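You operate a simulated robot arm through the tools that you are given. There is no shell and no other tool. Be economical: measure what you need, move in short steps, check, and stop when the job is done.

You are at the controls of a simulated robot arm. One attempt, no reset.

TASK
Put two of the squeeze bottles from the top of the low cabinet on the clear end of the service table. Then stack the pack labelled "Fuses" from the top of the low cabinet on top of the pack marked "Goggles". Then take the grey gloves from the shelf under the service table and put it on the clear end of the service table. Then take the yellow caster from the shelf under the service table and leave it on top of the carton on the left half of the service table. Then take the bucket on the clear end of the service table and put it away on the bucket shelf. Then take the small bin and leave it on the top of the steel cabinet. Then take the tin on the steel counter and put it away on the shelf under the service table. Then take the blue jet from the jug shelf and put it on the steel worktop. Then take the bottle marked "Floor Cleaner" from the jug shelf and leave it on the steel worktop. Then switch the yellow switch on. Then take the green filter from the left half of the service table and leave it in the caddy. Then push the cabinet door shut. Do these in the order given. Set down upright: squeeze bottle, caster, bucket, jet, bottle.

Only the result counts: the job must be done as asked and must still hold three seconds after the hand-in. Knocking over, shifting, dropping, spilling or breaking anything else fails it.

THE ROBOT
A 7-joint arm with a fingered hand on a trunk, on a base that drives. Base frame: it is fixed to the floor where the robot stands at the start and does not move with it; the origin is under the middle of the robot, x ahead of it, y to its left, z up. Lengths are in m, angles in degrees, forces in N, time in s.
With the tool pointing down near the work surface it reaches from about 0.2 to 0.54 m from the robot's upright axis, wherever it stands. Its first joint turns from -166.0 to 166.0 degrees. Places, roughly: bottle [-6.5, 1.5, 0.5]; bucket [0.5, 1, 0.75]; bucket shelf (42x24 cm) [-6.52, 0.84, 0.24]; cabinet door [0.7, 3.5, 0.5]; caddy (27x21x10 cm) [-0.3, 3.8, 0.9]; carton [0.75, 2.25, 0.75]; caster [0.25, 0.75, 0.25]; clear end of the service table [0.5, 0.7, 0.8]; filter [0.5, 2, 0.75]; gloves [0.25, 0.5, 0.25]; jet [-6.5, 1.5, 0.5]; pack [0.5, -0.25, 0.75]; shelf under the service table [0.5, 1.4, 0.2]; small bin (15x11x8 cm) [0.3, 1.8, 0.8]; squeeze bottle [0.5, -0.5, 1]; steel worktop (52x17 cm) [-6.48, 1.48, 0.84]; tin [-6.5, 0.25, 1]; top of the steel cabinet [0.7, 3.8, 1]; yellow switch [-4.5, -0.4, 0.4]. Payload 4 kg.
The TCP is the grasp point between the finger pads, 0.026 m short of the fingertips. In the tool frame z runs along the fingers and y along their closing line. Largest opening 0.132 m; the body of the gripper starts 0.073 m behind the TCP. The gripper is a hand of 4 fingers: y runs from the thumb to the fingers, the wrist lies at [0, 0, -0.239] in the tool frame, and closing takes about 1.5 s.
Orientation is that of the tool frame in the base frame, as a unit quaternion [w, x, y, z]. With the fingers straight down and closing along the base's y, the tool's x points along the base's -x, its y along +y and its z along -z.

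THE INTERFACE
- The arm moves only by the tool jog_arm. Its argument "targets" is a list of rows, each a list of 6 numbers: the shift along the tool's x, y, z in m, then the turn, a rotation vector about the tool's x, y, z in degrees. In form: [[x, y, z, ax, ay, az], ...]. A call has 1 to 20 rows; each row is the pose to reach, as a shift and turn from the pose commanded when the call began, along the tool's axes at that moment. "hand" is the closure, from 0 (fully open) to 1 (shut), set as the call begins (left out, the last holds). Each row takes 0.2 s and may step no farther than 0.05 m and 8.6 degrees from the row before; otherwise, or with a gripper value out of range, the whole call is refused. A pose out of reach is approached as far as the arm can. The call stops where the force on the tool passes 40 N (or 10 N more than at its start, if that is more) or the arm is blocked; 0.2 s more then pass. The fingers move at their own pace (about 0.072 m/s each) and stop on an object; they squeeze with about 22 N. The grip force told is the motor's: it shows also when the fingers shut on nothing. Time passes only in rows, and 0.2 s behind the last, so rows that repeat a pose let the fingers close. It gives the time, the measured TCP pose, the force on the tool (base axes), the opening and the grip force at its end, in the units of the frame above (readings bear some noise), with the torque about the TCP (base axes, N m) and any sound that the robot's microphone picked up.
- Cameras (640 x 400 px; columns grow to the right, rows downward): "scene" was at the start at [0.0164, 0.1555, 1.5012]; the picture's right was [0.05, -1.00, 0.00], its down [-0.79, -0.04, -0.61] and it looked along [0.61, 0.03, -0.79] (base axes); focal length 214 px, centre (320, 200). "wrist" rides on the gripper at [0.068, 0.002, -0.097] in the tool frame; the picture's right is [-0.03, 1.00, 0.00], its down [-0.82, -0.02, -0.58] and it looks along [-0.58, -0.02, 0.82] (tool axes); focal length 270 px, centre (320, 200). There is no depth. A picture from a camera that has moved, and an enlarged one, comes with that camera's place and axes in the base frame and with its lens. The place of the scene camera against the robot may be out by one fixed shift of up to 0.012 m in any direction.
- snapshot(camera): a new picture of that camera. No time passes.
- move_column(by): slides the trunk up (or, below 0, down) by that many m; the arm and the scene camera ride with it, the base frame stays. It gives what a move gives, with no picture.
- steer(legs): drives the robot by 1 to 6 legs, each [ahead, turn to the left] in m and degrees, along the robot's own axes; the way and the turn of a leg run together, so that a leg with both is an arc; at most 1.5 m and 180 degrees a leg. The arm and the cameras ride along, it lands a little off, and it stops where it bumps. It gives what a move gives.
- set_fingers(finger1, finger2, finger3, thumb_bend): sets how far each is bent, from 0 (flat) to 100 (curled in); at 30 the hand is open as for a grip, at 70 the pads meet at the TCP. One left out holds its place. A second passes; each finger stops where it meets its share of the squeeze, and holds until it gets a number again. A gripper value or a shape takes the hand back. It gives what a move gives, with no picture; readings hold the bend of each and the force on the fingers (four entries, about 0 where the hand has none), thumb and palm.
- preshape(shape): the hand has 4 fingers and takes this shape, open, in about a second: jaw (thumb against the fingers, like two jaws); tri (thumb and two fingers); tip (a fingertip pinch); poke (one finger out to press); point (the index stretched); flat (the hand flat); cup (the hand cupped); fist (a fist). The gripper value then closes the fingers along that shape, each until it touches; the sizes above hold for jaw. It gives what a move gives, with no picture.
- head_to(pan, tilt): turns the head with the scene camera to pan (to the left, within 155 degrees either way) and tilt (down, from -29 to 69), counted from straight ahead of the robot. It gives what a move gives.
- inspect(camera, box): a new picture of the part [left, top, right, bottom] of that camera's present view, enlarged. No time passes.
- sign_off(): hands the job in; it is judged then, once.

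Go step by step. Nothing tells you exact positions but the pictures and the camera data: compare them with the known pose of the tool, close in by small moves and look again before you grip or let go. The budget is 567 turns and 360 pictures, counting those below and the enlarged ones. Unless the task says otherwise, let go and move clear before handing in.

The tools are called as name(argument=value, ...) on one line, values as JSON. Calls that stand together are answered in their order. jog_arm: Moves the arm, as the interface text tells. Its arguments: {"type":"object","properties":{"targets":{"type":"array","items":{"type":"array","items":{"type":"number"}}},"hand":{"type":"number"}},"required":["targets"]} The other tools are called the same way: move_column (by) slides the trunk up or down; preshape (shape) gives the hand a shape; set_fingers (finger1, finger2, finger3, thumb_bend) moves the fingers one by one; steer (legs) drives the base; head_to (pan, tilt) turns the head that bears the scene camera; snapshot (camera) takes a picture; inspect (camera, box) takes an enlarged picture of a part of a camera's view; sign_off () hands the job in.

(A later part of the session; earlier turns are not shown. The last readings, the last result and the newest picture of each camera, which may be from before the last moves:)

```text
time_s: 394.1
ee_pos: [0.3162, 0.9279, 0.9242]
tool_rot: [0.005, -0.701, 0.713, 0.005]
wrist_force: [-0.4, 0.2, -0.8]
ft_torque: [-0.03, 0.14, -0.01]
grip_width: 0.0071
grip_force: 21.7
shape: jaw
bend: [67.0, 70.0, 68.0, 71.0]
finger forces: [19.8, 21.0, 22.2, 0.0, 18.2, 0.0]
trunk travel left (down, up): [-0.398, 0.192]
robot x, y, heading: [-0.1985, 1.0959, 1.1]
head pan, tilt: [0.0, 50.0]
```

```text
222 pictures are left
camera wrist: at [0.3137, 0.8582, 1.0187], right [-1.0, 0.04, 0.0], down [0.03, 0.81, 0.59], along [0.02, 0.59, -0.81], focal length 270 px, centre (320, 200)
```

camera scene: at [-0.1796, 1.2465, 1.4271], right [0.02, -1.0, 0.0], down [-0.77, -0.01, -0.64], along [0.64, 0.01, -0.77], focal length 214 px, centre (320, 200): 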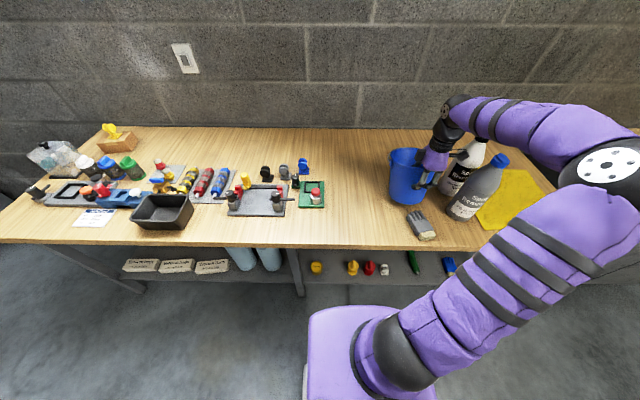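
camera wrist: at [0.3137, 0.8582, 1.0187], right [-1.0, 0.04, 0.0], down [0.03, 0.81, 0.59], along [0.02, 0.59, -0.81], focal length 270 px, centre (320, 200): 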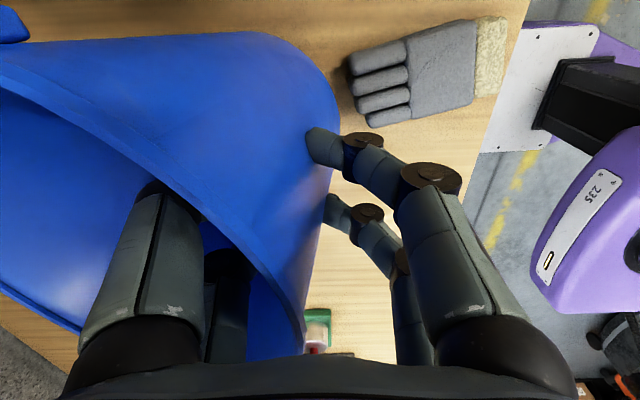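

The bucket is light and held, slightly tilted. Raise and carry it across the room along y≈1.6.

move_column(by=0.16)

steer(legs=[[-0.25, 0], [0, 160], [1.5, 0], [0, 19]])

snapshot(camera="scene")

```text
time_s: 395.9
ee_pos: [0.3162, 0.9271, 1.0848]
tool_rot: [0.004, -0.701, 0.713, 0.006]
wrist_force: [0.0, 0.0, -2.1]
ft_torque: [-0.04, 0.08, 0.0]
grip_width: 0.0066
grip_force: 21.3
shape: jaw
bend: [67.0, 70.0, 68.0, 71.0]
finger forces: [19.9, 21.0, 22.3, 0.0, 18.2, 0.0]
trunk travel left (down, up): [-0.558, 0.032]
robot x, y, heading: [-0.194, 1.0988, 0.8]
head pan, tilt: [0.0, 50.0]
```

```text
time_s: 413.2
ee_pos: [-2.3657, 1.703, 1.0851]
tool_rot: [0.005, 0.719, 0.695, -0.004]
wrist_force: [0.0, -0.6, -1.6]
ft_torque: [0.02, -0.14, 0.02]
grip_width: 0.0066
grip_force: 22.5
shape: jaw
bend: [67.0, 70.0, 68.0, 71.0]
finger forces: [18.4, 20.0, 21.9, 0.0, 17.6, 0.1]
trunk travel left (down, up): [-0.558, 0.032]
robot x, y, heading: [-1.8565, 1.5257, -180.0]
head pan, tilt: [0.0, 50.0]
```

```text
221 pictures are left
camera scene: at [-1.8712, 1.3739, 1.5871], right [0.0, 1.0, 0.0], down [0.77, 0.0, -0.64], along [-0.64, 0.0, -0.77], focal length 214 px, centre (320, 200)
```

scene: 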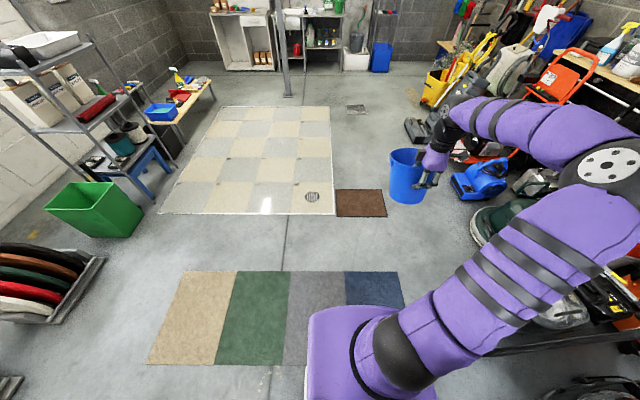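

steer(legs=[[1.5, 0], [1.2, 0]])

head_to(pan=10, tilt=30)

snapshot(camera="scene")

```text
time_s: 426.4
ee_pos: [-5.0566, 1.7968, 1.0842]
tool_rot: [0.005, 0.734, 0.679, -0.004]
wrist_force: [0.8, -0.2, -1.1]
ft_torque: [0.02, -0.14, -0.01]
grip_width: 0.0065
grip_force: 22.7
shape: jaw
bend: [67.0, 70.0, 68.0, 71.0]
finger forces: [18.7, 20.2, 21.8, 0.0, 17.5, 0.0]
trunk travel left (down, up): [-0.558, 0.032]
robot x, y, heading: [-4.5587, 1.5969, 177.6]
head pan, tilt: [0.0, 50.0]
```

```text
time_s: 427.2
ee_pos: [-5.0582, 1.7964, 1.0846]
tool_rot: [0.005, 0.734, 0.679, -0.005]
wrist_force: [-0.6, -0.6, -1.8]
ft_torque: [0.04, -0.18, 0.03]
grip_width: 0.0065
grip_force: 22.0
shape: jaw
bend: [67.0, 70.0, 68.0, 71.0]
finger forces: [18.7, 20.2, 21.9, 0.1, 17.6, 0.0]
trunk travel left (down, up): [-0.558, 0.032]
robot x, y, heading: [-4.5556, 1.5964, 177.7]
head pan, tilt: [10.0, 30.0]
```

```text
220 pictures are left
camera scene: at [-4.5901, 1.4306, 1.6166], right [-0.13, 0.99, 0.0], down [0.5, 0.07, -0.87], along [-0.86, -0.11, -0.5], focal length 214 px, centre (320, 200)
```

scene: 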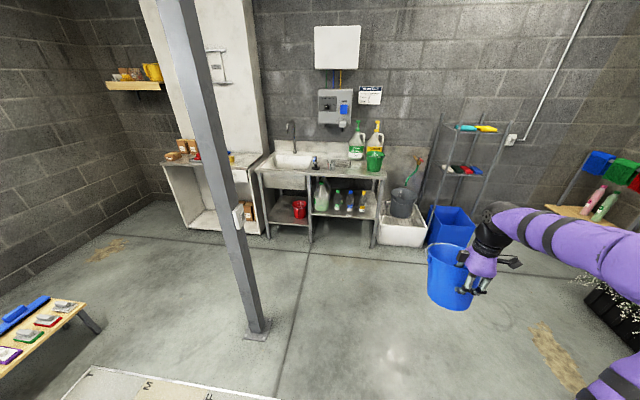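

inspect(camera="scene", box=[240, 110, 440, 260])

```text
2.67 times, centred on (340, 185) of scene
camera zoom: at [-4.5901, 1.4306, 1.6166], right [-0.13, 0.99, 0.0], down [0.5, 0.07, -0.87], along [-0.86, -0.11, -0.5], focal length 572 px, centre (267, 240)
```

zoom: 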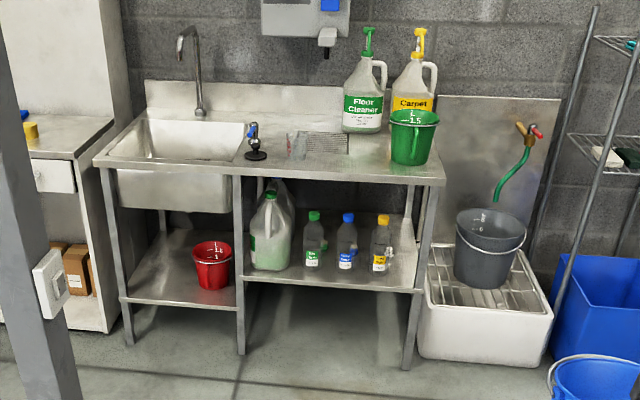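

snapshot(camera="wrist")

head_to(pan=-25, tilt=40)

snapshot(camera="scene")

```text
218 pictures are left
camera wrist: at [-5.0506, 1.8657, 1.1786], right [0.99, -0.1, 0.0], down [-0.08, -0.8, 0.59], along [-0.06, -0.59, -0.81], focal length 270 px, centre (320, 200)
```

wrist: 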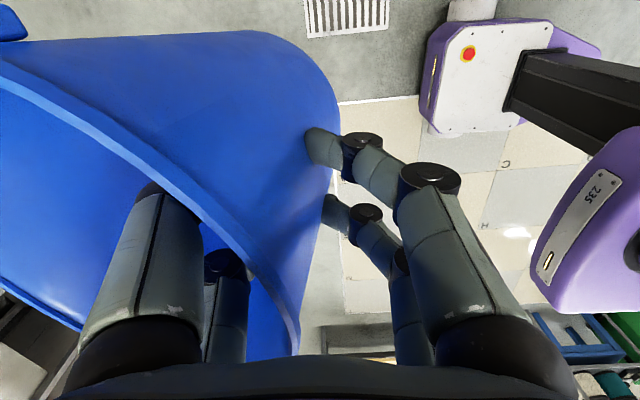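

```text
time_s: 428.2
ee_pos: [-5.0576, 1.7952, 1.0839]
tool_rot: [0.006, 0.734, 0.679, -0.004]
wrist_force: [0.4, -0.4, -1.6]
ft_torque: [0.07, -0.15, -0.01]
grip_width: 0.0066
grip_force: 22.0
shape: jaw
bend: [67.0, 70.0, 68.0, 71.0]
finger forces: [18.7, 20.1, 21.8, 0.0, 17.6, 0.1]
trunk travel left (down, up): [-0.558, 0.032]
robot x, y, heading: [-4.5547, 1.6005, 177.4]
head pan, tilt: [-25.0, 40.0]
```

```text
217 pictures are left
camera scene: at [-4.576, 1.4816, 1.6013], right [0.46, 0.89, 0.0], down [0.57, -0.3, -0.77], along [-0.68, 0.35, -0.64], focal length 214 px, centre (320, 200)
```

scene: 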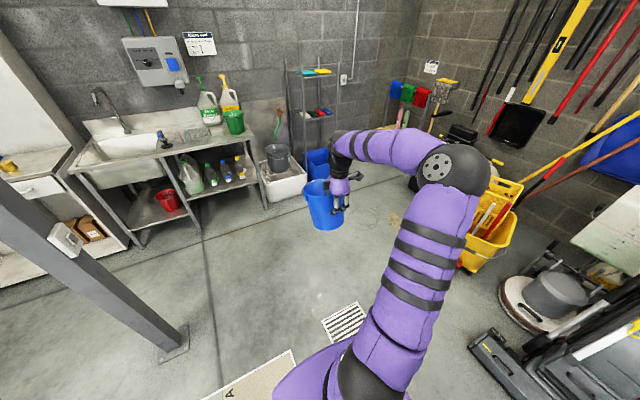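

inspect(camera="scene", box=[280, 150, 380, 250])

```text
4.00 times, centred on (330, 200) of scene
camera zoom: at [-4.576, 1.4816, 1.6013], right [0.46, 0.89, 0.0], down [0.57, -0.3, -0.77], along [-0.68, 0.35, -0.64], focal length 858 px, centre (280, 200)
```

zoom: 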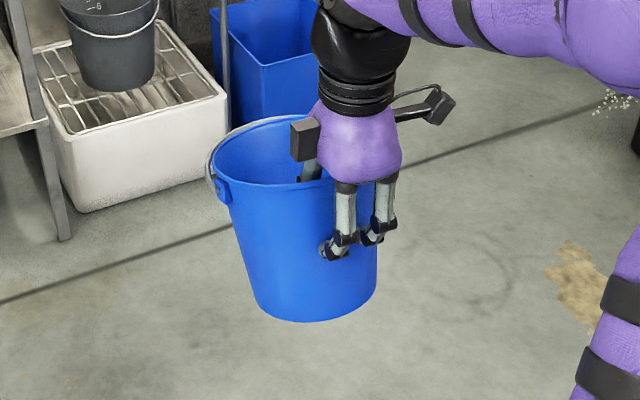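

The bucket hangs tilted ~20° (far side low), so leaning the hand 20° levels it and helps headroom. I'll do that and lower everything here in the open.

jog_arm(targets=[[0, 0, 0, 7, 0, 0], [0, 0, 0, 14, 0, 0], [0, 0, 0, 20, 0, 0]])

move_column(by=-0.4)

move_column(by=-0.15)

snapshot(camera="scene")

```text
time_s: 429.0
ee_pos: [-5.0563, 1.7966, 1.0837]
tool_rot: [-0.123, 0.723, 0.668, -0.123]
wrist_force: [0.4, 0.1, -2.4]
ft_torque: [0.02, -0.16, 0.03]
grip_width: 0.0066
grip_force: 21.7
shape: jaw
bend: [67.0, 70.0, 68.0, 71.0]
finger forces: [19.6, 20.5, 21.8, 0.0, 17.8, 0.1]
trunk travel left (down, up): [-0.558, 0.032]
robot x, y, heading: [-4.5581, 1.6003, 177.6]
head pan, tilt: [-25.0, 40.0]
```

```text
time_s: 432.8
ee_pos: [-5.0582, 1.7962, 0.6834]
tool_rot: [-0.122, 0.723, 0.668, -0.123]
wrist_force: [-0.4, -0.6, -1.9]
ft_torque: [0.0, -0.17, 0.03]
grip_width: 0.0065
grip_force: 21.1
shape: jaw
bend: [67.0, 70.0, 68.0, 71.0]
finger forces: [19.6, 20.4, 21.7, 0.0, 18.0, 0.0]
trunk travel left (down, up): [-0.158, 0.432]
robot x, y, heading: [-4.5543, 1.6014, 177.7]
head pan, tilt: [-25.0, 40.0]
```

```text
time_s: 434.6
ee_pos: [-5.057, 1.7981, 0.5351]
tool_rot: [-0.122, 0.724, 0.668, -0.123]
wrist_force: [-0.8, 0.0, -1.6]
ft_torque: [0.0, -0.18, 0.01]
grip_width: 0.0065
grip_force: 22.0
shape: jaw
bend: [67.0, 70.0, 68.0, 71.0]
finger forces: [19.8, 20.5, 21.8, 0.1, 18.0, 0.0]
trunk travel left (down, up): [-0.008, 0.582]
robot x, y, heading: [-4.5551, 1.6004, 177.5]
head pan, tilt: [-25.0, 40.0]
```

```text
215 pictures are left
camera scene: at [-4.5758, 1.4816, 1.0513], right [0.46, 0.89, 0.0], down [0.57, -0.3, -0.77], along [-0.68, 0.35, -0.64], focal length 214 px, centre (320, 200)
```

scene: 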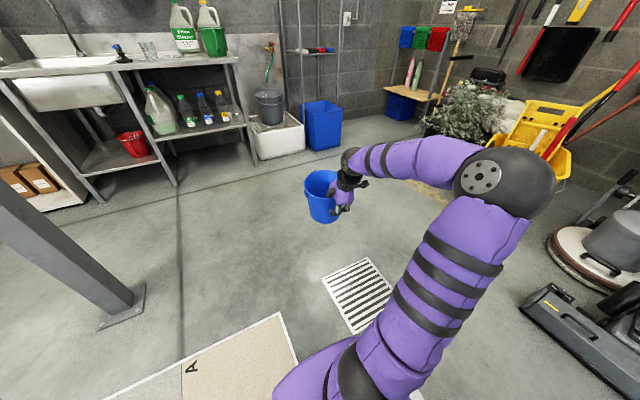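

The bucket is level now. Lower a bit more and drive to stand diagonally before the shelf.

jog_arm(targets=[[0, 0.011, 0.03, 0, 0, 0], [0, 0.022, 0.06, 0, 0, 0], [0, 0.0325, 0.089, 0, 0, 0]])

steer(legs=[[0, 17], [1.0, 0], [0, 27]])

head_to(pan=-5, tilt=35)

snapshot(camera="scene")

```text
time_s: 435.4
ee_pos: [-5.0576, 1.7969, 0.4384]
tool_rot: [-0.123, 0.723, 0.668, -0.123]
wrist_force: [0.3, -0.8, -2.1]
ft_torque: [0.01, -0.17, 0.01]
grip_width: 0.0066
grip_force: 21.8
shape: jaw
bend: [67.0, 70.0, 68.0, 71.0]
finger forces: [19.9, 20.5, 21.7, 0.0, 18.1, 0.1]
trunk travel left (down, up): [-0.008, 0.582]
robot x, y, heading: [-4.5566, 1.5984, 177.7]
head pan, tilt: [-25.0, 40.0]
```

```text
time_s: 443.1
ee_pos: [-6.0323, 1.1606, 0.4384]
tool_rot: [-0.068, 0.428, 0.887, -0.159]
wrist_force: [-0.5, -0.5, -2.2]
ft_torque: [0.12, -0.15, -0.01]
grip_width: 0.0062
grip_force: 21.9
shape: jaw
bend: [67.0, 70.0, 68.0, 71.0]
finger forces: [19.6, 20.3, 21.7, 0.0, 17.9, 0.1]
trunk travel left (down, up): [-0.008, 0.582]
robot x, y, heading: [-5.5296, 1.3578, -139.2]
head pan, tilt: [-25.0, 40.0]
```

```text
time_s: 443.9
ee_pos: [-6.0315, 1.1605, 0.4376]
tool_rot: [-0.068, 0.428, 0.887, -0.158]
wrist_force: [0.2, -0.1, -1.8]
ft_torque: [0.11, -0.1, 0.02]
grip_width: 0.0064
grip_force: 21.8
shape: jaw
bend: [67.0, 70.0, 68.0, 71.0]
finger forces: [19.6, 20.4, 21.7, 0.0, 17.9, 0.0]
trunk travel left (down, up): [-0.008, 0.582]
robot x, y, heading: [-5.5299, 1.3569, -139.3]
head pan, tilt: [-5.0, 35.0]
```

```text
214 pictures are left
camera scene: at [-5.4551, 1.2286, 1.0588], right [-0.58, 0.81, 0.0], down [0.47, 0.33, -0.82], along [-0.67, -0.48, -0.57], focal length 214 px, centre (320, 200)
```

scene: 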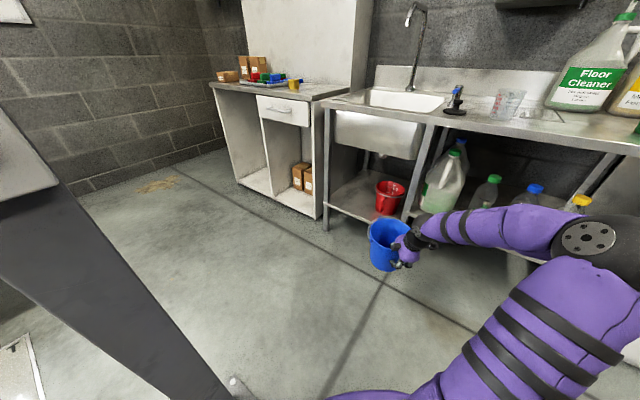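

Target bucket centre ≈ (-6.49,0.745). Lower 6 cm and drive in most of the way.

jog_arm(targets=[[0, 0.01, 0.028, 0, 0, 0], [0, 0.0203, 0.0564, 0, 0, 0]])

steer(legs=[[0.3, 0]])

snapshot(camera="scene")

snapshot(camera="wrist")

```text
time_s: 444.5
ee_pos: [-6.0302, 1.1586, 0.3781]
tool_rot: [-0.068, 0.428, 0.887, -0.158]
wrist_force: [0.2, 0.2, -1.1]
ft_torque: [0.09, -0.1, 0.03]
grip_width: 0.0064
grip_force: 21.5
shape: jaw
bend: [67.0, 70.0, 68.0, 71.0]
finger forces: [19.6, 20.5, 21.8, 0.0, 17.9, 0.0]
trunk travel left (down, up): [-0.008, 0.582]
robot x, y, heading: [-5.5305, 1.3553, -139.1]
head pan, tilt: [-5.0, 35.0]
```

```text
time_s: 446.6
ee_pos: [-6.2603, 0.9548, 0.3796]
tool_rot: [-0.068, 0.424, 0.889, -0.159]
wrist_force: [-0.7, -0.2, -2.5]
ft_torque: [0.13, -0.12, 0.03]
grip_width: 0.0064
grip_force: 22.0
shape: jaw
bend: [67.0, 70.0, 68.0, 71.0]
finger forces: [20.0, 20.4, 22.0, 0.0, 18.1, 0.0]
trunk travel left (down, up): [-0.008, 0.582]
robot x, y, heading: [-5.7588, 1.1534, -138.9]
head pan, tilt: [-5.0, 35.0]
```

```text
213 pictures are left
camera scene: at [-5.6846, 1.0295, 1.0588], right [-0.59, 0.81, 0.0], down [0.46, 0.34, -0.82], along [-0.66, -0.48, -0.57], focal length 214 px, centre (320, 200)
```

scene: 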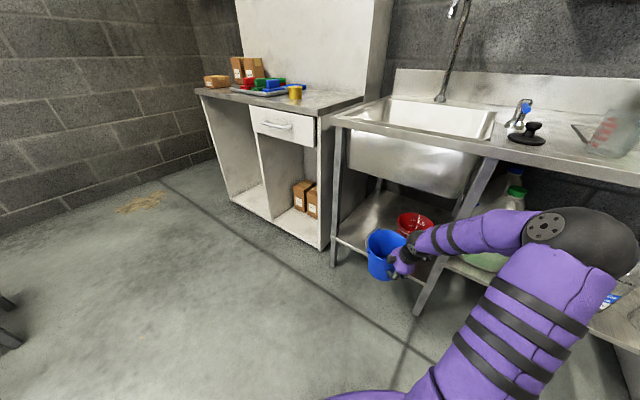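

```text
212 pictures are left
camera wrist: at [-6.2773, 1.0318, 0.4668], right [0.75, 0.57, -0.34], down [0.65, -0.52, 0.56], along [0.14, -0.64, -0.75], focal length 270 px, centre (320, 200)
```

wrist: 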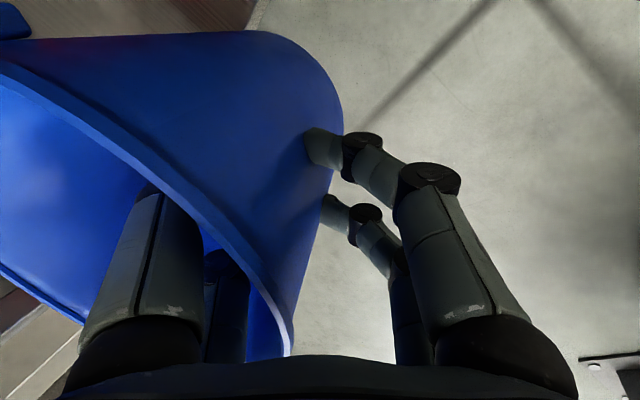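

Cup's left edge is at y≈0.87; I'll shift left first, then advance.

jog_arm(targets=[[-0.0233, -0.0177, 0.0068, 0, 0, 0], [-0.0465, -0.0353, 0.0135, 0, 0, 0]])

steer(legs=[[0.13, 0]])

snapshot(camera="scene")

```text
time_s: 447.2
ee_pos: [-6.2601, 0.8964, 0.3794]
tool_rot: [-0.069, 0.425, 0.889, -0.158]
wrist_force: [0.3, 0.1, -2.2]
ft_torque: [0.11, -0.14, -0.02]
grip_width: 0.0065
grip_force: 22.4
shape: jaw
bend: [67.0, 70.0, 68.0, 71.0]
finger forces: [20.2, 20.4, 21.9, 0.1, 18.3, 0.0]
trunk travel left (down, up): [-0.008, 0.582]
robot x, y, heading: [-5.7616, 1.1578, -138.8]
head pan, tilt: [-5.0, 35.0]
```

```text
time_s: 448.5
ee_pos: [-6.3595, 0.8079, 0.3788]
tool_rot: [-0.068, 0.424, 0.889, -0.159]
wrist_force: [-0.7, -0.5, -1.8]
ft_torque: [0.13, -0.09, 0.02]
grip_width: 0.0062
grip_force: 21.8
shape: jaw
bend: [67.0, 70.0, 68.0, 71.0]
finger forces: [20.1, 20.5, 21.9, 0.0, 18.2, 0.0]
trunk travel left (down, up): [-0.008, 0.582]
robot x, y, heading: [-5.8583, 1.0718, -138.7]
head pan, tilt: [-5.0, 35.0]
```

```text
211 pictures are left
camera scene: at [-5.785, 0.9418, 1.0588], right [-0.59, 0.81, 0.0], down [0.46, 0.34, -0.82], along [-0.66, -0.48, -0.57], focal length 214 px, centre (320, 200)
```

scene: 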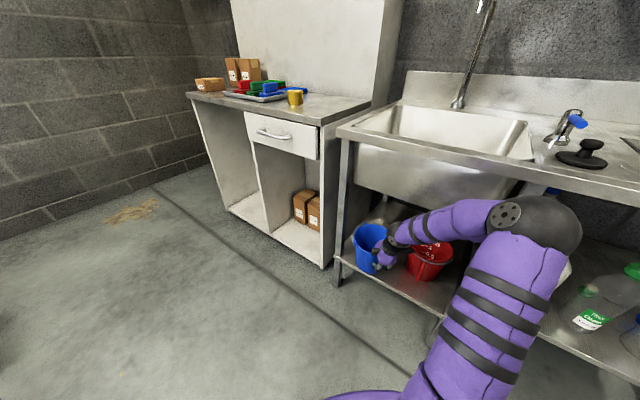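

inspect(camera="scene", box=[320, 180, 480, 300])

snapshot(camera="wrist")

```text
3.33 times, centred on (400, 240) of scene
camera zoom: at [-5.785, 0.9418, 1.0588], right [-0.59, 0.81, 0.0], down [0.46, 0.34, -0.82], along [-0.66, -0.48, -0.57], focal length 715 px, centre (53, 67)
```

zoom: 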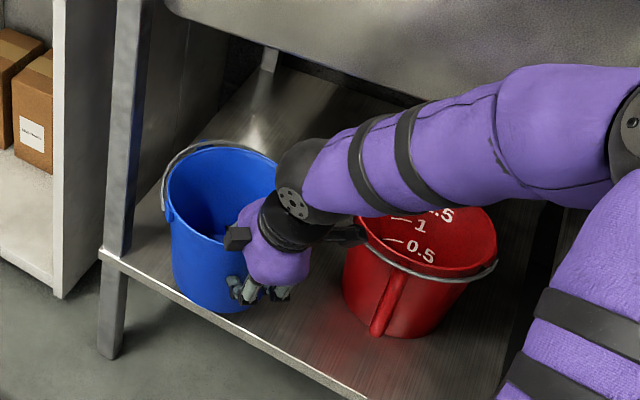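

```text
209 pictures are left
camera wrist: at [-6.3778, 0.8841, 0.4671], right [0.75, 0.57, -0.34], down [0.65, -0.52, 0.56], along [0.14, -0.64, -0.75], focal length 270 px, centre (320, 200)
```

wrist: 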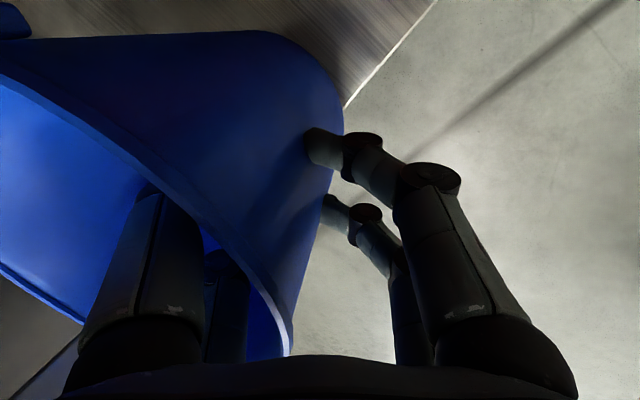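

jog_arm(targets=[[0.0185, -0.025, 0.009, 0, 0, 0], [0.037, -0.0505, 0.0178, 0, 0, 0], [0.037, -0.0505, 0.0178, 0, 0, 0]])

inspect(camera="scene", box=[320, 180, 480, 300])

```text
time_s: 449.3
ee_pos: [-6.4272, 0.8022, 0.3784]
tool_rot: [-0.068, 0.424, 0.889, -0.159]
wrist_force: [-0.8, 0.0, -1.9]
ft_torque: [0.09, -0.14, -0.06]
grip_width: 0.0065
grip_force: 21.9
shape: jaw
bend: [67.0, 70.0, 68.0, 71.0]
finger forces: [19.9, 20.8, 22.2, 0.0, 18.1, 0.0]
trunk travel left (down, up): [-0.008, 0.582]
robot x, y, heading: [-5.8592, 1.0678, -138.9]
head pan, tilt: [-5.0, 35.0]
```

```text
3.33 times, centred on (400, 240) of scene
camera zoom: at [-5.785, 0.9418, 1.0588], right [-0.59, 0.81, 0.0], down [0.46, 0.34, -0.82], along [-0.66, -0.48, -0.57], focal length 715 px, centre (53, 67)
```

zoom: 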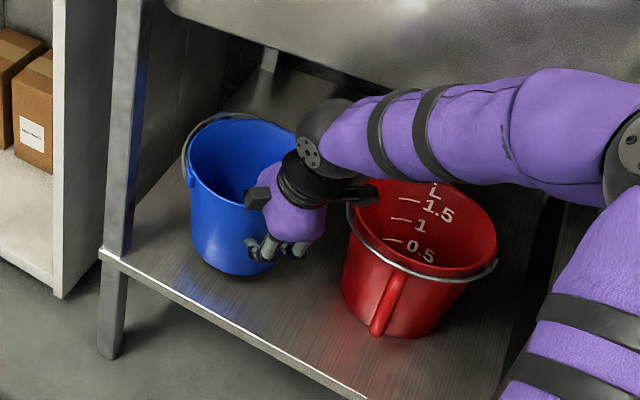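

jog_arm(targets=[[-0.0113, -0.0088, 0.0034, 0, 0, 0], [-0.0113, -0.002, 0.0222, 0, 0, 0]])

inspect(camera="scene", box=[320, 180, 480, 300])

```text
time_s: 449.9
ee_pos: [-6.4258, 0.7869, 0.3585]
tool_rot: [-0.067, 0.424, 0.889, -0.159]
wrist_force: [0.4, -0.4, -2.0]
ft_torque: [0.08, -0.1, -0.03]
grip_width: 0.0065
grip_force: 22.0
shape: jaw
bend: [67.0, 70.0, 68.0, 71.0]
finger forces: [20.0, 20.8, 22.0, 0.0, 18.1, 0.0]
trunk travel left (down, up): [-0.008, 0.582]
robot x, y, heading: [-5.8594, 1.0735, -138.6]
head pan, tilt: [-5.0, 35.0]
```

```text
3.33 times, centred on (400, 240) of scene
camera zoom: at [-5.7849, 0.9418, 1.0588], right [-0.59, 0.81, 0.0], down [0.46, 0.34, -0.82], along [-0.66, -0.48, -0.57], focal length 715 px, centre (53, 67)
```

zoom: 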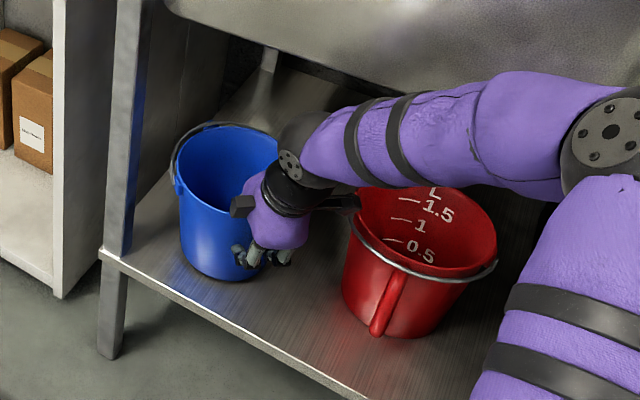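

jog_arm(targets=[[0, 0.001, 0.0028, 0, 0, 0], [0, 0.002, 0.0056, 0, 0, 0], [0, 0.003, 0.0085, 0, 0, 0]])

```text
time_s: 450.7
ee_pos: [-6.4255, 0.7877, 0.349]
tool_rot: [-0.069, 0.424, 0.889, -0.16]
wrist_force: [-0.1, 1.1, 6.7]
ft_torque: [0.02, -0.12, 0.03]
grip_width: 0.0068
grip_force: 22.1
shape: jaw
bend: [68.0, 70.0, 68.0, 71.0]
finger forces: [20.5, 22.0, 23.4, 0.0, 18.7, 0.1]
trunk travel left (down, up): [-0.008, 0.582]
robot x, y, heading: [-5.859, 1.0688, -138.8]
head pan, tilt: [-5.0, 35.0]
```

Contact. Releasing the wall.

jog_arm(targets=[[0, 0, 0, 0, 0, 0], [0, 0, 0, 0, 0, 0], [0, 0, 0, 0, 0, 0], [0, 0, 0, 0, 0, 0], [0, 0, 0, 0, 0, 0]], hand=0.4)

inspect(camera="scene", box=[320, 180, 480, 300])

snapshot(camera="wrist")

```text
time_s: 451.9
ee_pos: [-6.4257, 0.7883, 0.3495]
tool_rot: [-0.068, 0.424, 0.889, -0.158]
wrist_force: [0.2, -0.1, -0.7]
ft_torque: [-0.03, 0.01, 0.01]
grip_width: 0.0787
grip_force: 0.1
shape: jaw
bend: [71.0, 71.0, 71.0, 70.0]
finger forces: [0.1, 0.0, 0.0, 0.1, 0.1, 0.0]
trunk travel left (down, up): [-0.008, 0.582]
robot x, y, heading: [-5.862, 1.0693, -139.1]
head pan, tilt: [-5.0, 35.0]
```

```text
3.33 times, centred on (400, 240) of scene
camera zoom: at [-5.7849, 0.9419, 1.0588], right [-0.59, 0.81, 0.0], down [0.46, 0.34, -0.82], along [-0.66, -0.48, -0.57], focal length 715 px, centre (53, 67)
```

zoom: 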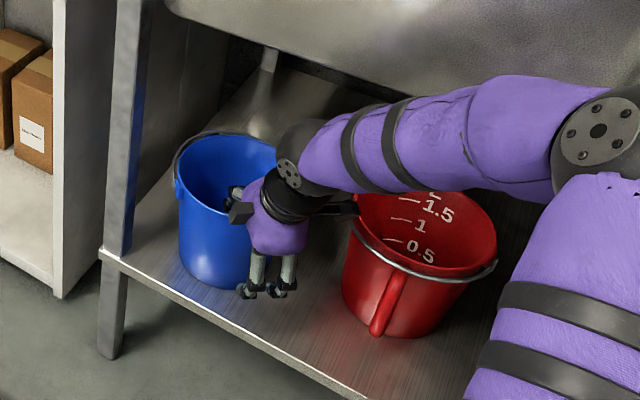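

```text
205 pictures are left
camera wrist: at [-6.4428, 0.8643, 0.4371], right [0.75, 0.57, -0.34], down [0.65, -0.52, 0.56], along [0.14, -0.64, -0.75], focal length 270 px, centre (320, 200)
```

wrist: 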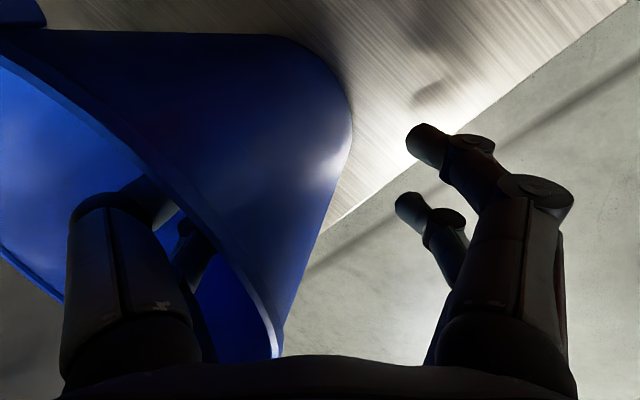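

Standing on the shelf. Withdraw along the tool axis.

jog_arm(targets=[[0, 0, -0.03, 0, 0, 0], [0, 0, -0.06, 0, 0, 0], [0, 0, -0.09, 0, 0, 0]])

inspect(camera="scene", box=[320, 180, 480, 300])

```text
time_s: 452.7
ee_pos: [-6.4029, 0.808, 0.4335]
tool_rot: [-0.068, 0.425, 0.889, -0.159]
wrist_force: [0.8, -0.4, 0.4]
ft_torque: [-0.02, -0.02, 0.03]
grip_width: 0.0788
grip_force: 0.0
shape: jaw
bend: [71.0, 71.0, 71.0, 70.0]
finger forces: [0.0, 0.0, 0.1, 0.1, 0.0, 0.1]
trunk travel left (down, up): [-0.008, 0.582]
robot x, y, heading: [-5.8595, 1.0702, -138.9]
head pan, tilt: [-5.0, 35.0]
```

```text
3.33 times, centred on (400, 240) of scene
camera zoom: at [-5.785, 0.9418, 1.0588], right [-0.59, 0.81, 0.0], down [0.46, 0.34, -0.82], along [-0.66, -0.48, -0.57], focal length 715 px, centre (53, 67)
```

zoom: 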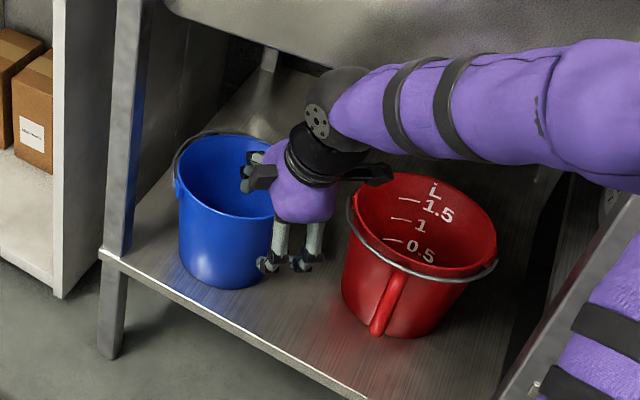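

jog_arm(targets=[[0, 0, -0.025, 0, 0, 0]])

steer(legs=[[-0.3, 0]])

snapshot(camera="scene")

```text
time_s: 453.1
ee_pos: [-6.3963, 0.8155, 0.4565]
tool_rot: [-0.068, 0.425, 0.889, -0.159]
wrist_force: [-0.2, -0.1, 0.3]
ft_torque: [0.0, -0.02, 0.02]
grip_width: 0.0789
grip_force: 0.0
shape: jaw
bend: [71.0, 71.0, 71.0, 70.0]
finger forces: [0.0, 0.1, 0.0, 0.0, 0.0, 0.0]
trunk travel left (down, up): [-0.008, 0.582]
robot x, y, heading: [-5.8626, 1.0723, -138.6]
head pan, tilt: [-5.0, 35.0]
```

```text
time_s: 455.1
ee_pos: [-6.1668, 1.0167, 0.4565]
tool_rot: [-0.069, 0.425, 0.889, -0.159]
wrist_force: [0.2, 0.7, 0.1]
ft_torque: [-0.04, -0.02, 0.0]
grip_width: 0.0788
grip_force: 0.0
shape: jaw
bend: [71.0, 71.0, 71.0, 70.0]
finger forces: [0.0, 0.0, 0.0, 0.1, 0.1, 0.0]
trunk travel left (down, up): [-0.008, 0.582]
robot x, y, heading: [-5.6294, 1.2756, -138.9]
head pan, tilt: [-5.0, 35.0]
```

```text
203 pictures are left
camera scene: at [-5.5548, 1.1428, 1.0588], right [-0.59, 0.81, 0.0], down [0.46, 0.34, -0.82], along [-0.66, -0.48, -0.57], focal length 214 px, centre (320, 200)
```

scene: 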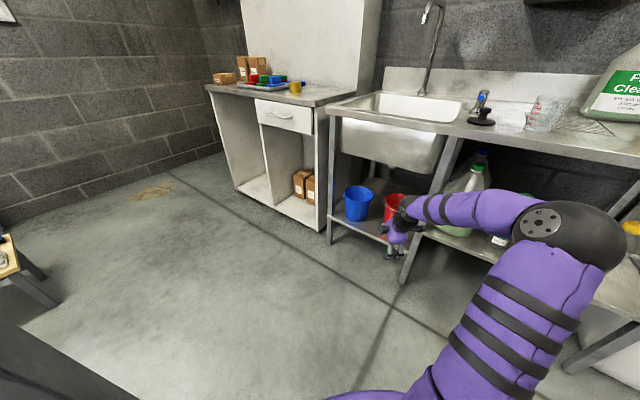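

The bucket stands on its shelf beside the red one. Next the small bin: raise the arm, turn away from the post side, and return to the service table.

move_column(by=0.4)

move_column(by=0.17)

steer(legs=[[0, -110], [0, -94], [1.1, 0], [0, -17], [1.3, 0]])

steer(legs=[[1.4, 0], [1.2, 0]])

snapshot(camera="scene")

```text
time_s: 459.0
ee_pos: [-6.1662, 1.0171, 0.8569]
tool_rot: [-0.068, 0.425, 0.889, -0.158]
wrist_force: [-0.9, -0.3, -0.2]
ft_torque: [-0.01, -0.02, -0.01]
grip_width: 0.0786
grip_force: 0.1
shape: jaw
bend: [71.0, 71.0, 71.0, 70.0]
finger forces: [0.0, 0.1, 0.0, 0.1, 0.2, 0.0]
trunk travel left (down, up): [-0.408, 0.182]
robot x, y, heading: [-5.627, 1.2662, -139.1]
head pan, tilt: [-5.0, 35.0]
```

```text
time_s: 460.9
ee_pos: [-6.1667, 1.017, 1.0272]
tool_rot: [-0.068, 0.425, 0.889, -0.159]
wrist_force: [0.0, -0.3, -0.6]
ft_torque: [0.03, -0.02, 0.0]
grip_width: 0.079
grip_force: 0.1
shape: jaw
bend: [71.0, 71.0, 71.0, 70.0]
finger forces: [0.1, 0.1, 0.1, 0.1, 0.1, 0.1]
trunk travel left (down, up): [-0.578, 0.012]
robot x, y, heading: [-5.6326, 1.2716, -139.0]
head pan, tilt: [-5.0, 35.0]
```

```text
time_s: 464.7
ee_pos: [-6.0455, 1.6971, 1.0278]
tool_rot: [-0.149, 0.862, 0.476, -0.089]
wrist_force: [-0.5, 0.0, -0.3]
ft_torque: [0.02, -0.01, 0.02]
grip_width: 0.079
grip_force: 0.0
shape: jaw
bend: [71.0, 71.0, 71.0, 70.0]
finger forces: [0.0, 0.0, 0.0, 0.0, 0.0, 0.0]
trunk travel left (down, up): [-0.578, 0.012]
robot x, y, heading: [-5.6339, 1.2695, 157.0]
head pan, tilt: [-5.0, 35.0]
stopped in leg 1: the robot was blocked; the commanded pose is now the measured one
```

```text
time_s: 468.5
ee_pos: [-6.6913, 1.9716, 1.0272]
tool_rot: [-0.15, 0.863, 0.475, -0.089]
wrist_force: [-1.0, 0.3, -0.7]
ft_torque: [-0.01, -0.02, 0.0]
grip_width: 0.079
grip_force: 0.1
shape: jaw
bend: [71.0, 71.0, 71.0, 70.0]
finger forces: [0.1, 0.0, 0.0, 0.0, 0.1, 0.1]
trunk travel left (down, up): [-0.578, 0.012]
robot x, y, heading: [-6.2792, 1.5437, 156.9]
head pan, tilt: [-5.0, 35.0]
stopped in leg 1: the robot was blocked; the commanded pose is now the measured one
```

```text
202 pictures are left
camera scene: at [-6.3601, 1.4199, 1.6293], right [0.47, 0.88, 0.0], down [0.5, -0.27, -0.82], along [-0.72, 0.39, -0.57], focal length 214 px, centre (320, 200)
```

scene: 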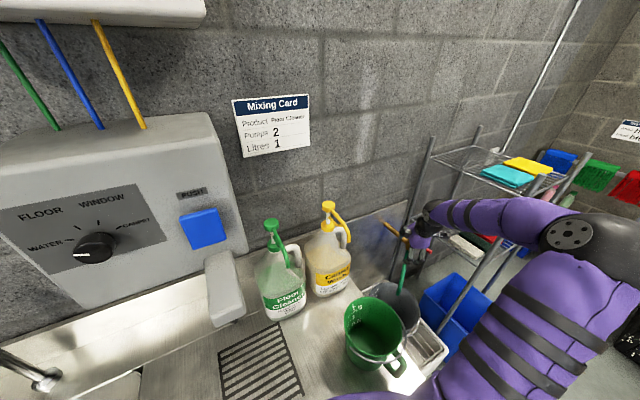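

I wrongly chained the drive after a blocked turn; the robot has bumped the counter front. Checking the hand before backing straight out.

snapshot(camera="wrist")

head_to(pan=20, tilt=65)

snapshot(camera="scene")

```text
201 pictures are left
camera wrist: at [-6.6258, 2.0113, 1.1165], right [0.78, -0.53, -0.34], down [-0.28, -0.78, 0.56], along [-0.56, -0.34, -0.75], focal length 270 px, centre (320, 200)
```

wrist: 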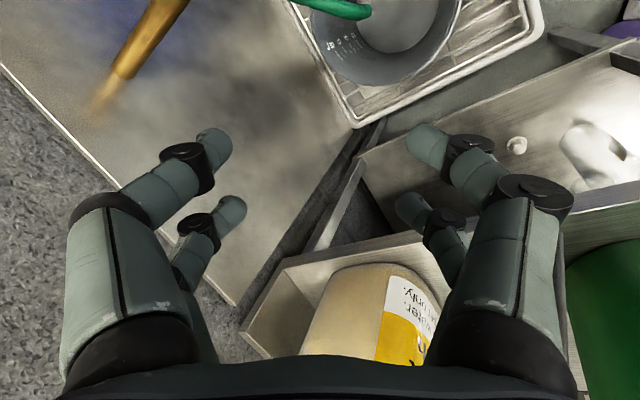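

```text
time_s: 469.4
ee_pos: [-6.6941, 1.9708, 1.0277]
tool_rot: [-0.149, 0.862, 0.476, -0.089]
wrist_force: [-0.6, 0.0, 0.6]
ft_torque: [0.03, 0.03, -0.01]
grip_width: 0.0788
grip_force: 0.1
shape: jaw
bend: [71.0, 71.0, 71.0, 70.0]
finger forces: [0.0, 0.0, 0.0, 0.1, 0.1, 0.1]
trunk travel left (down, up): [-0.578, 0.012]
robot x, y, heading: [-6.2842, 1.5476, 156.8]
head pan, tilt: [20.0, 65.0]
```

```text
200 pictures are left
camera scene: at [-6.346, 1.3831, 1.589], right [0.05, 1.0, 0.0], down [0.9, -0.05, -0.42], along [-0.42, 0.02, -0.91], focal length 214 px, centre (320, 200)
```

scene: 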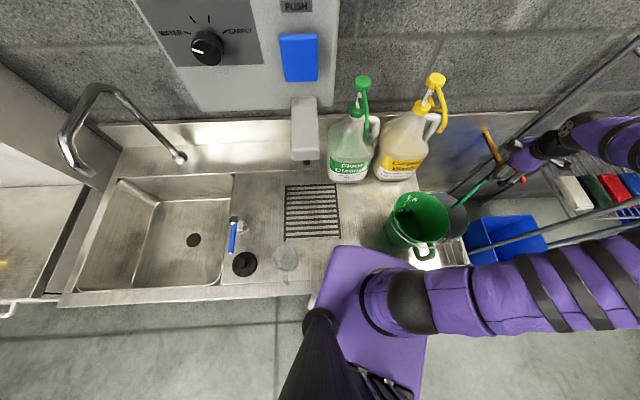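

Items look undisturbed; the carriage met only the counter edge. Backing straight out along the same line.

steer(legs=[[-0.62, 0]])

head_to(pan=25, tilt=35)

snapshot(camera="scene")

```text
time_s: 472.9
ee_pos: [-6.1202, 1.7342, 1.027]
tool_rot: [-0.15, 0.87, 0.462, -0.087]
wrist_force: [0.5, 0.2, -0.4]
ft_torque: [0.02, 0.0, -0.01]
grip_width: 0.0789
grip_force: 0.0
shape: jaw
bend: [71.0, 71.0, 71.0, 70.0]
finger forces: [0.1, 0.0, 0.1, 0.0, 0.0, 0.1]
trunk travel left (down, up): [-0.578, 0.012]
robot x, y, heading: [-5.7241, 1.2954, 155.5]
head pan, tilt: [20.0, 65.0]
```

```text
time_s: 473.9
ee_pos: [-6.1197, 1.7348, 1.0274]
tool_rot: [-0.15, 0.869, 0.463, -0.087]
wrist_force: [-0.4, 0.4, -0.3]
ft_torque: [-0.01, 0.02, -0.01]
grip_width: 0.0789
grip_force: 0.0
shape: jaw
bend: [71.0, 71.0, 71.0, 70.0]
finger forces: [0.0, 0.0, 0.1, 0.1, 0.0, 0.0]
trunk travel left (down, up): [-0.578, 0.012]
robot x, y, heading: [-5.7169, 1.2958, 155.3]
head pan, tilt: [25.0, 35.0]
```

```text
199 pictures are left
camera scene: at [-5.8159, 1.1307, 1.6288], right [-0.01, 1.0, 0.0], down [0.57, 0.0, -0.82], along [-0.82, 0.0, -0.57], focal length 214 px, centre (320, 200)
```

scene: 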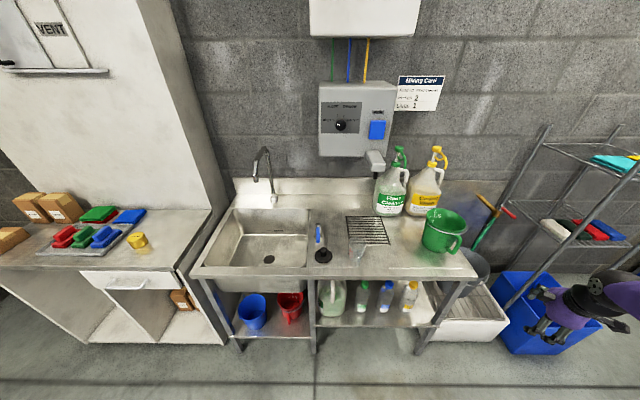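

inspect(camera="scene", box=[220, 180, 480, 342])

```text
2.46 times, centred on (350, 261) of scene
camera zoom: at [-5.8159, 1.1307, 1.6288], right [-0.01, 1.0, 0.0], down [0.57, 0.0, -0.82], along [-0.82, 0.0, -0.57], focal length 528 px, centre (246, 50)
```

zoom: 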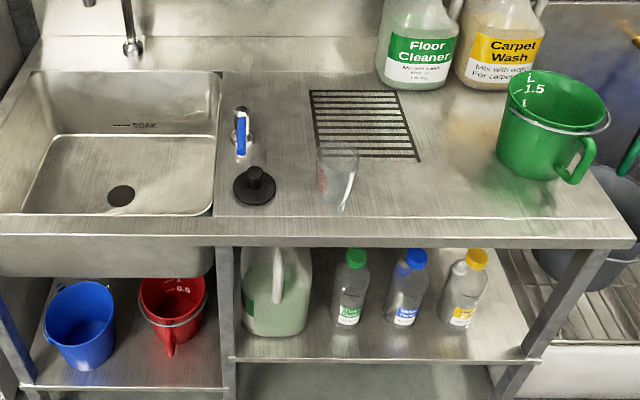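

All is standing. Now turn clockwise to face +x, checking before driving on.

steer(legs=[[0, -140]])

```text
time_s: 480.7
ee_pos: [-5.1325, 1.2072, 1.0266]
tool_rot: [-0.133, 0.727, -0.664, 0.113]
wrist_force: [-0.1, -0.5, -0.6]
ft_torque: [-0.04, 0.0, -0.01]
grip_width: 0.0788
grip_force: 0.1
shape: jaw
bend: [71.0, 71.0, 71.0, 70.0]
finger forces: [0.0, 0.0, 0.0, 0.0, 0.0, 0.0]
trunk travel left (down, up): [-0.578, 0.012]
robot x, y, heading: [-5.7203, 1.2951, 14.6]
head pan, tilt: [25.0, 35.0]
```

steer(legs=[[1.2, 0], [0, -14.6], [1.4, 0], [1.2, 0]])

head_to(pan=0, tilt=35)

snapshot(camera="scene")

```text
time_s: 500.1
ee_pos: [-1.3724, 1.3735, 1.0281]
tool_rot: [0.118, -0.642, 0.747, -0.127]
wrist_force: [-0.3, 0.4, -0.9]
ft_torque: [0.02, -0.02, 0.02]
grip_width: 0.079
grip_force: 0.0
shape: jaw
bend: [71.0, 71.0, 71.0, 70.0]
finger forces: [0.0, 0.2, 0.0, 0.0, 0.0, 0.0]
trunk travel left (down, up): [-0.578, 0.012]
robot x, y, heading: [-1.924, 1.594, 0.5]
head pan, tilt: [25.0, 35.0]
```

```text
time_s: 501.0
ee_pos: [-1.3731, 1.3733, 1.0274]
tool_rot: [0.119, -0.642, 0.747, -0.128]
wrist_force: [0.1, 0.1, -1.1]
ft_torque: [-0.02, 0.01, 0.01]
grip_width: 0.0788
grip_force: 0.1
shape: jaw
bend: [71.0, 71.0, 71.0, 70.0]
finger forces: [0.0, 0.0, 0.0, 0.1, 0.0, 0.1]
trunk travel left (down, up): [-0.578, 0.012]
robot x, y, heading: [-1.9243, 1.5992, 0.7]
head pan, tilt: [0.0, 35.0]
```

```text
197 pictures are left
camera scene: at [-1.8944, 1.7513, 1.6288], right [0.01, -1.0, 0.0], down [-0.57, -0.01, -0.82], along [0.82, 0.01, -0.57], focal length 214 px, centre (320, 200)
```

scene: 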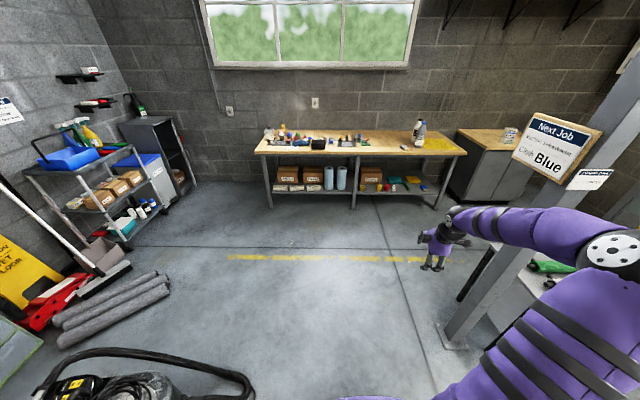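

Good overview; everything is in place. The bin is at about (0.33,1.80). I'll level the tool (keeping the yaw) and approach it.

jog_arm(targets=[[0, 0, 0, -7, 0, 0], [0, 0, 0, -14, 0, 0], [0, 0, 0, -20, 0, 0]], hand=0)

steer(legs=[[0, 14], [1.5, 0], [0, -14]])

snapshot(camera="scene")

snapshot(camera="wrist")

```text
time_s: 501.8
ee_pos: [-1.3715, 1.3757, 1.0268]
tool_rot: [0.005, -0.653, 0.758, 0.005]
wrist_force: [-0.6, 0.4, 0.1]
ft_torque: [-0.01, -0.01, -0.01]
grip_width: 0.132
grip_force: 0.0
shape: jaw
bend: [30.0, 30.0, 30.0, 30.0]
finger forces: [0.0, 0.0, 0.0, 0.0, 0.0, 0.0]
trunk travel left (down, up): [-0.578, 0.012]
robot x, y, heading: [-1.922, 1.5986, 0.6]
head pan, tilt: [0.0, 35.0]
```

```text
time_s: 511.2
ee_pos: [0.0943, 1.8202, 1.0272]
tool_rot: [0.005, -0.667, 0.745, 0.004]
wrist_force: [0.3, 0.2, 0.5]
ft_torque: [0.05, 0.01, -0.01]
grip_width: 0.1319
grip_force: 0.1
shape: jaw
bend: [30.0, 30.0, 30.0, 30.0]
finger forces: [0.0, 0.1, 0.0, 0.1, 0.0, 0.0]
trunk travel left (down, up): [-0.578, 0.012]
robot x, y, heading: [-0.4627, 2.0263, 2.4]
head pan, tilt: [0.0, 35.0]
```

```text
196 pictures are left
camera scene: at [-0.4408, 2.1772, 1.6288], right [0.05, -1.0, 0.0], down [-0.57, -0.03, -0.82], along [0.82, 0.04, -0.57], focal length 214 px, centre (320, 200)
```

scene: 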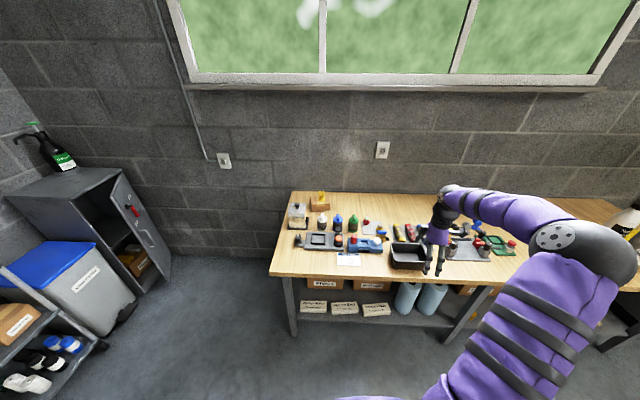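

```text
195 pictures are left
camera wrist: at [0.0842, 1.7505, 1.1223], right [-0.99, 0.14, 0.0], down [0.11, 0.8, 0.59], along [0.08, 0.58, -0.81], focal length 270 px, centre (320, 200)
```

wrist: 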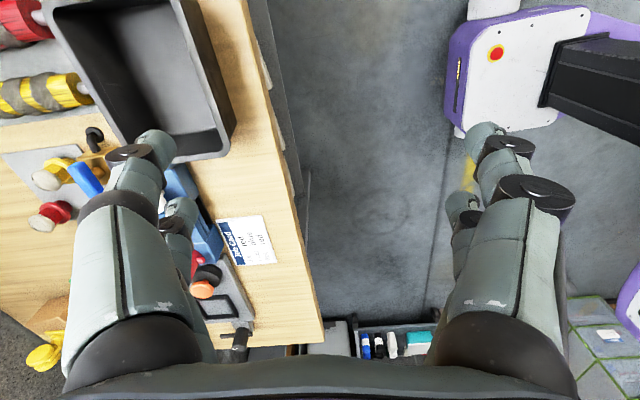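

Bin centre ≈ (0.25,1.79), turned ≈ -9°, rim z≈0.86. Move closer.

steer(legs=[[0, -32], [0.23, 0], [0, 30]])

snapshot(camera="wrist")

```text
time_s: 516.3
ee_pos: [0.2883, 1.6815, 1.0288]
tool_rot: [0.004, -0.652, 0.758, 0.003]
wrist_force: [-0.1, 0.1, -0.1]
ft_torque: [-0.02, -0.01, 0.01]
grip_width: 0.1321
grip_force: 0.2
shape: jaw
bend: [30.0, 30.0, 30.0, 30.0]
finger forces: [0.0, 0.0, 0.1, 0.1, 0.0, 0.1]
trunk travel left (down, up): [-0.578, 0.012]
robot x, y, heading: [-0.2607, 1.9089, 0.5]
head pan, tilt: [0.0, 35.0]
```

```text
194 pictures are left
camera wrist: at [0.2749, 1.6129, 1.1223], right [-0.98, 0.18, 0.0], down [0.14, 0.8, 0.59], along [0.1, 0.58, -0.81], focal length 270 px, centre (320, 200)
```

wrist: 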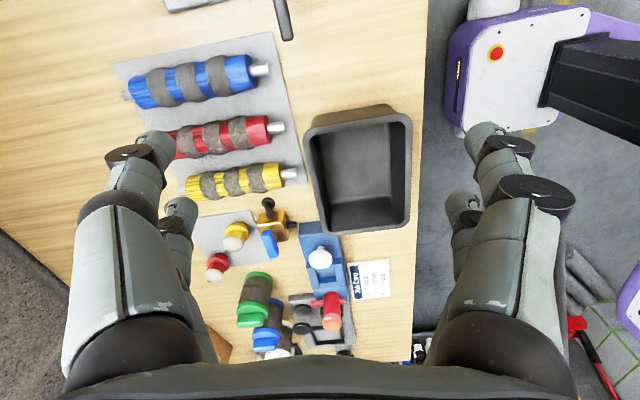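

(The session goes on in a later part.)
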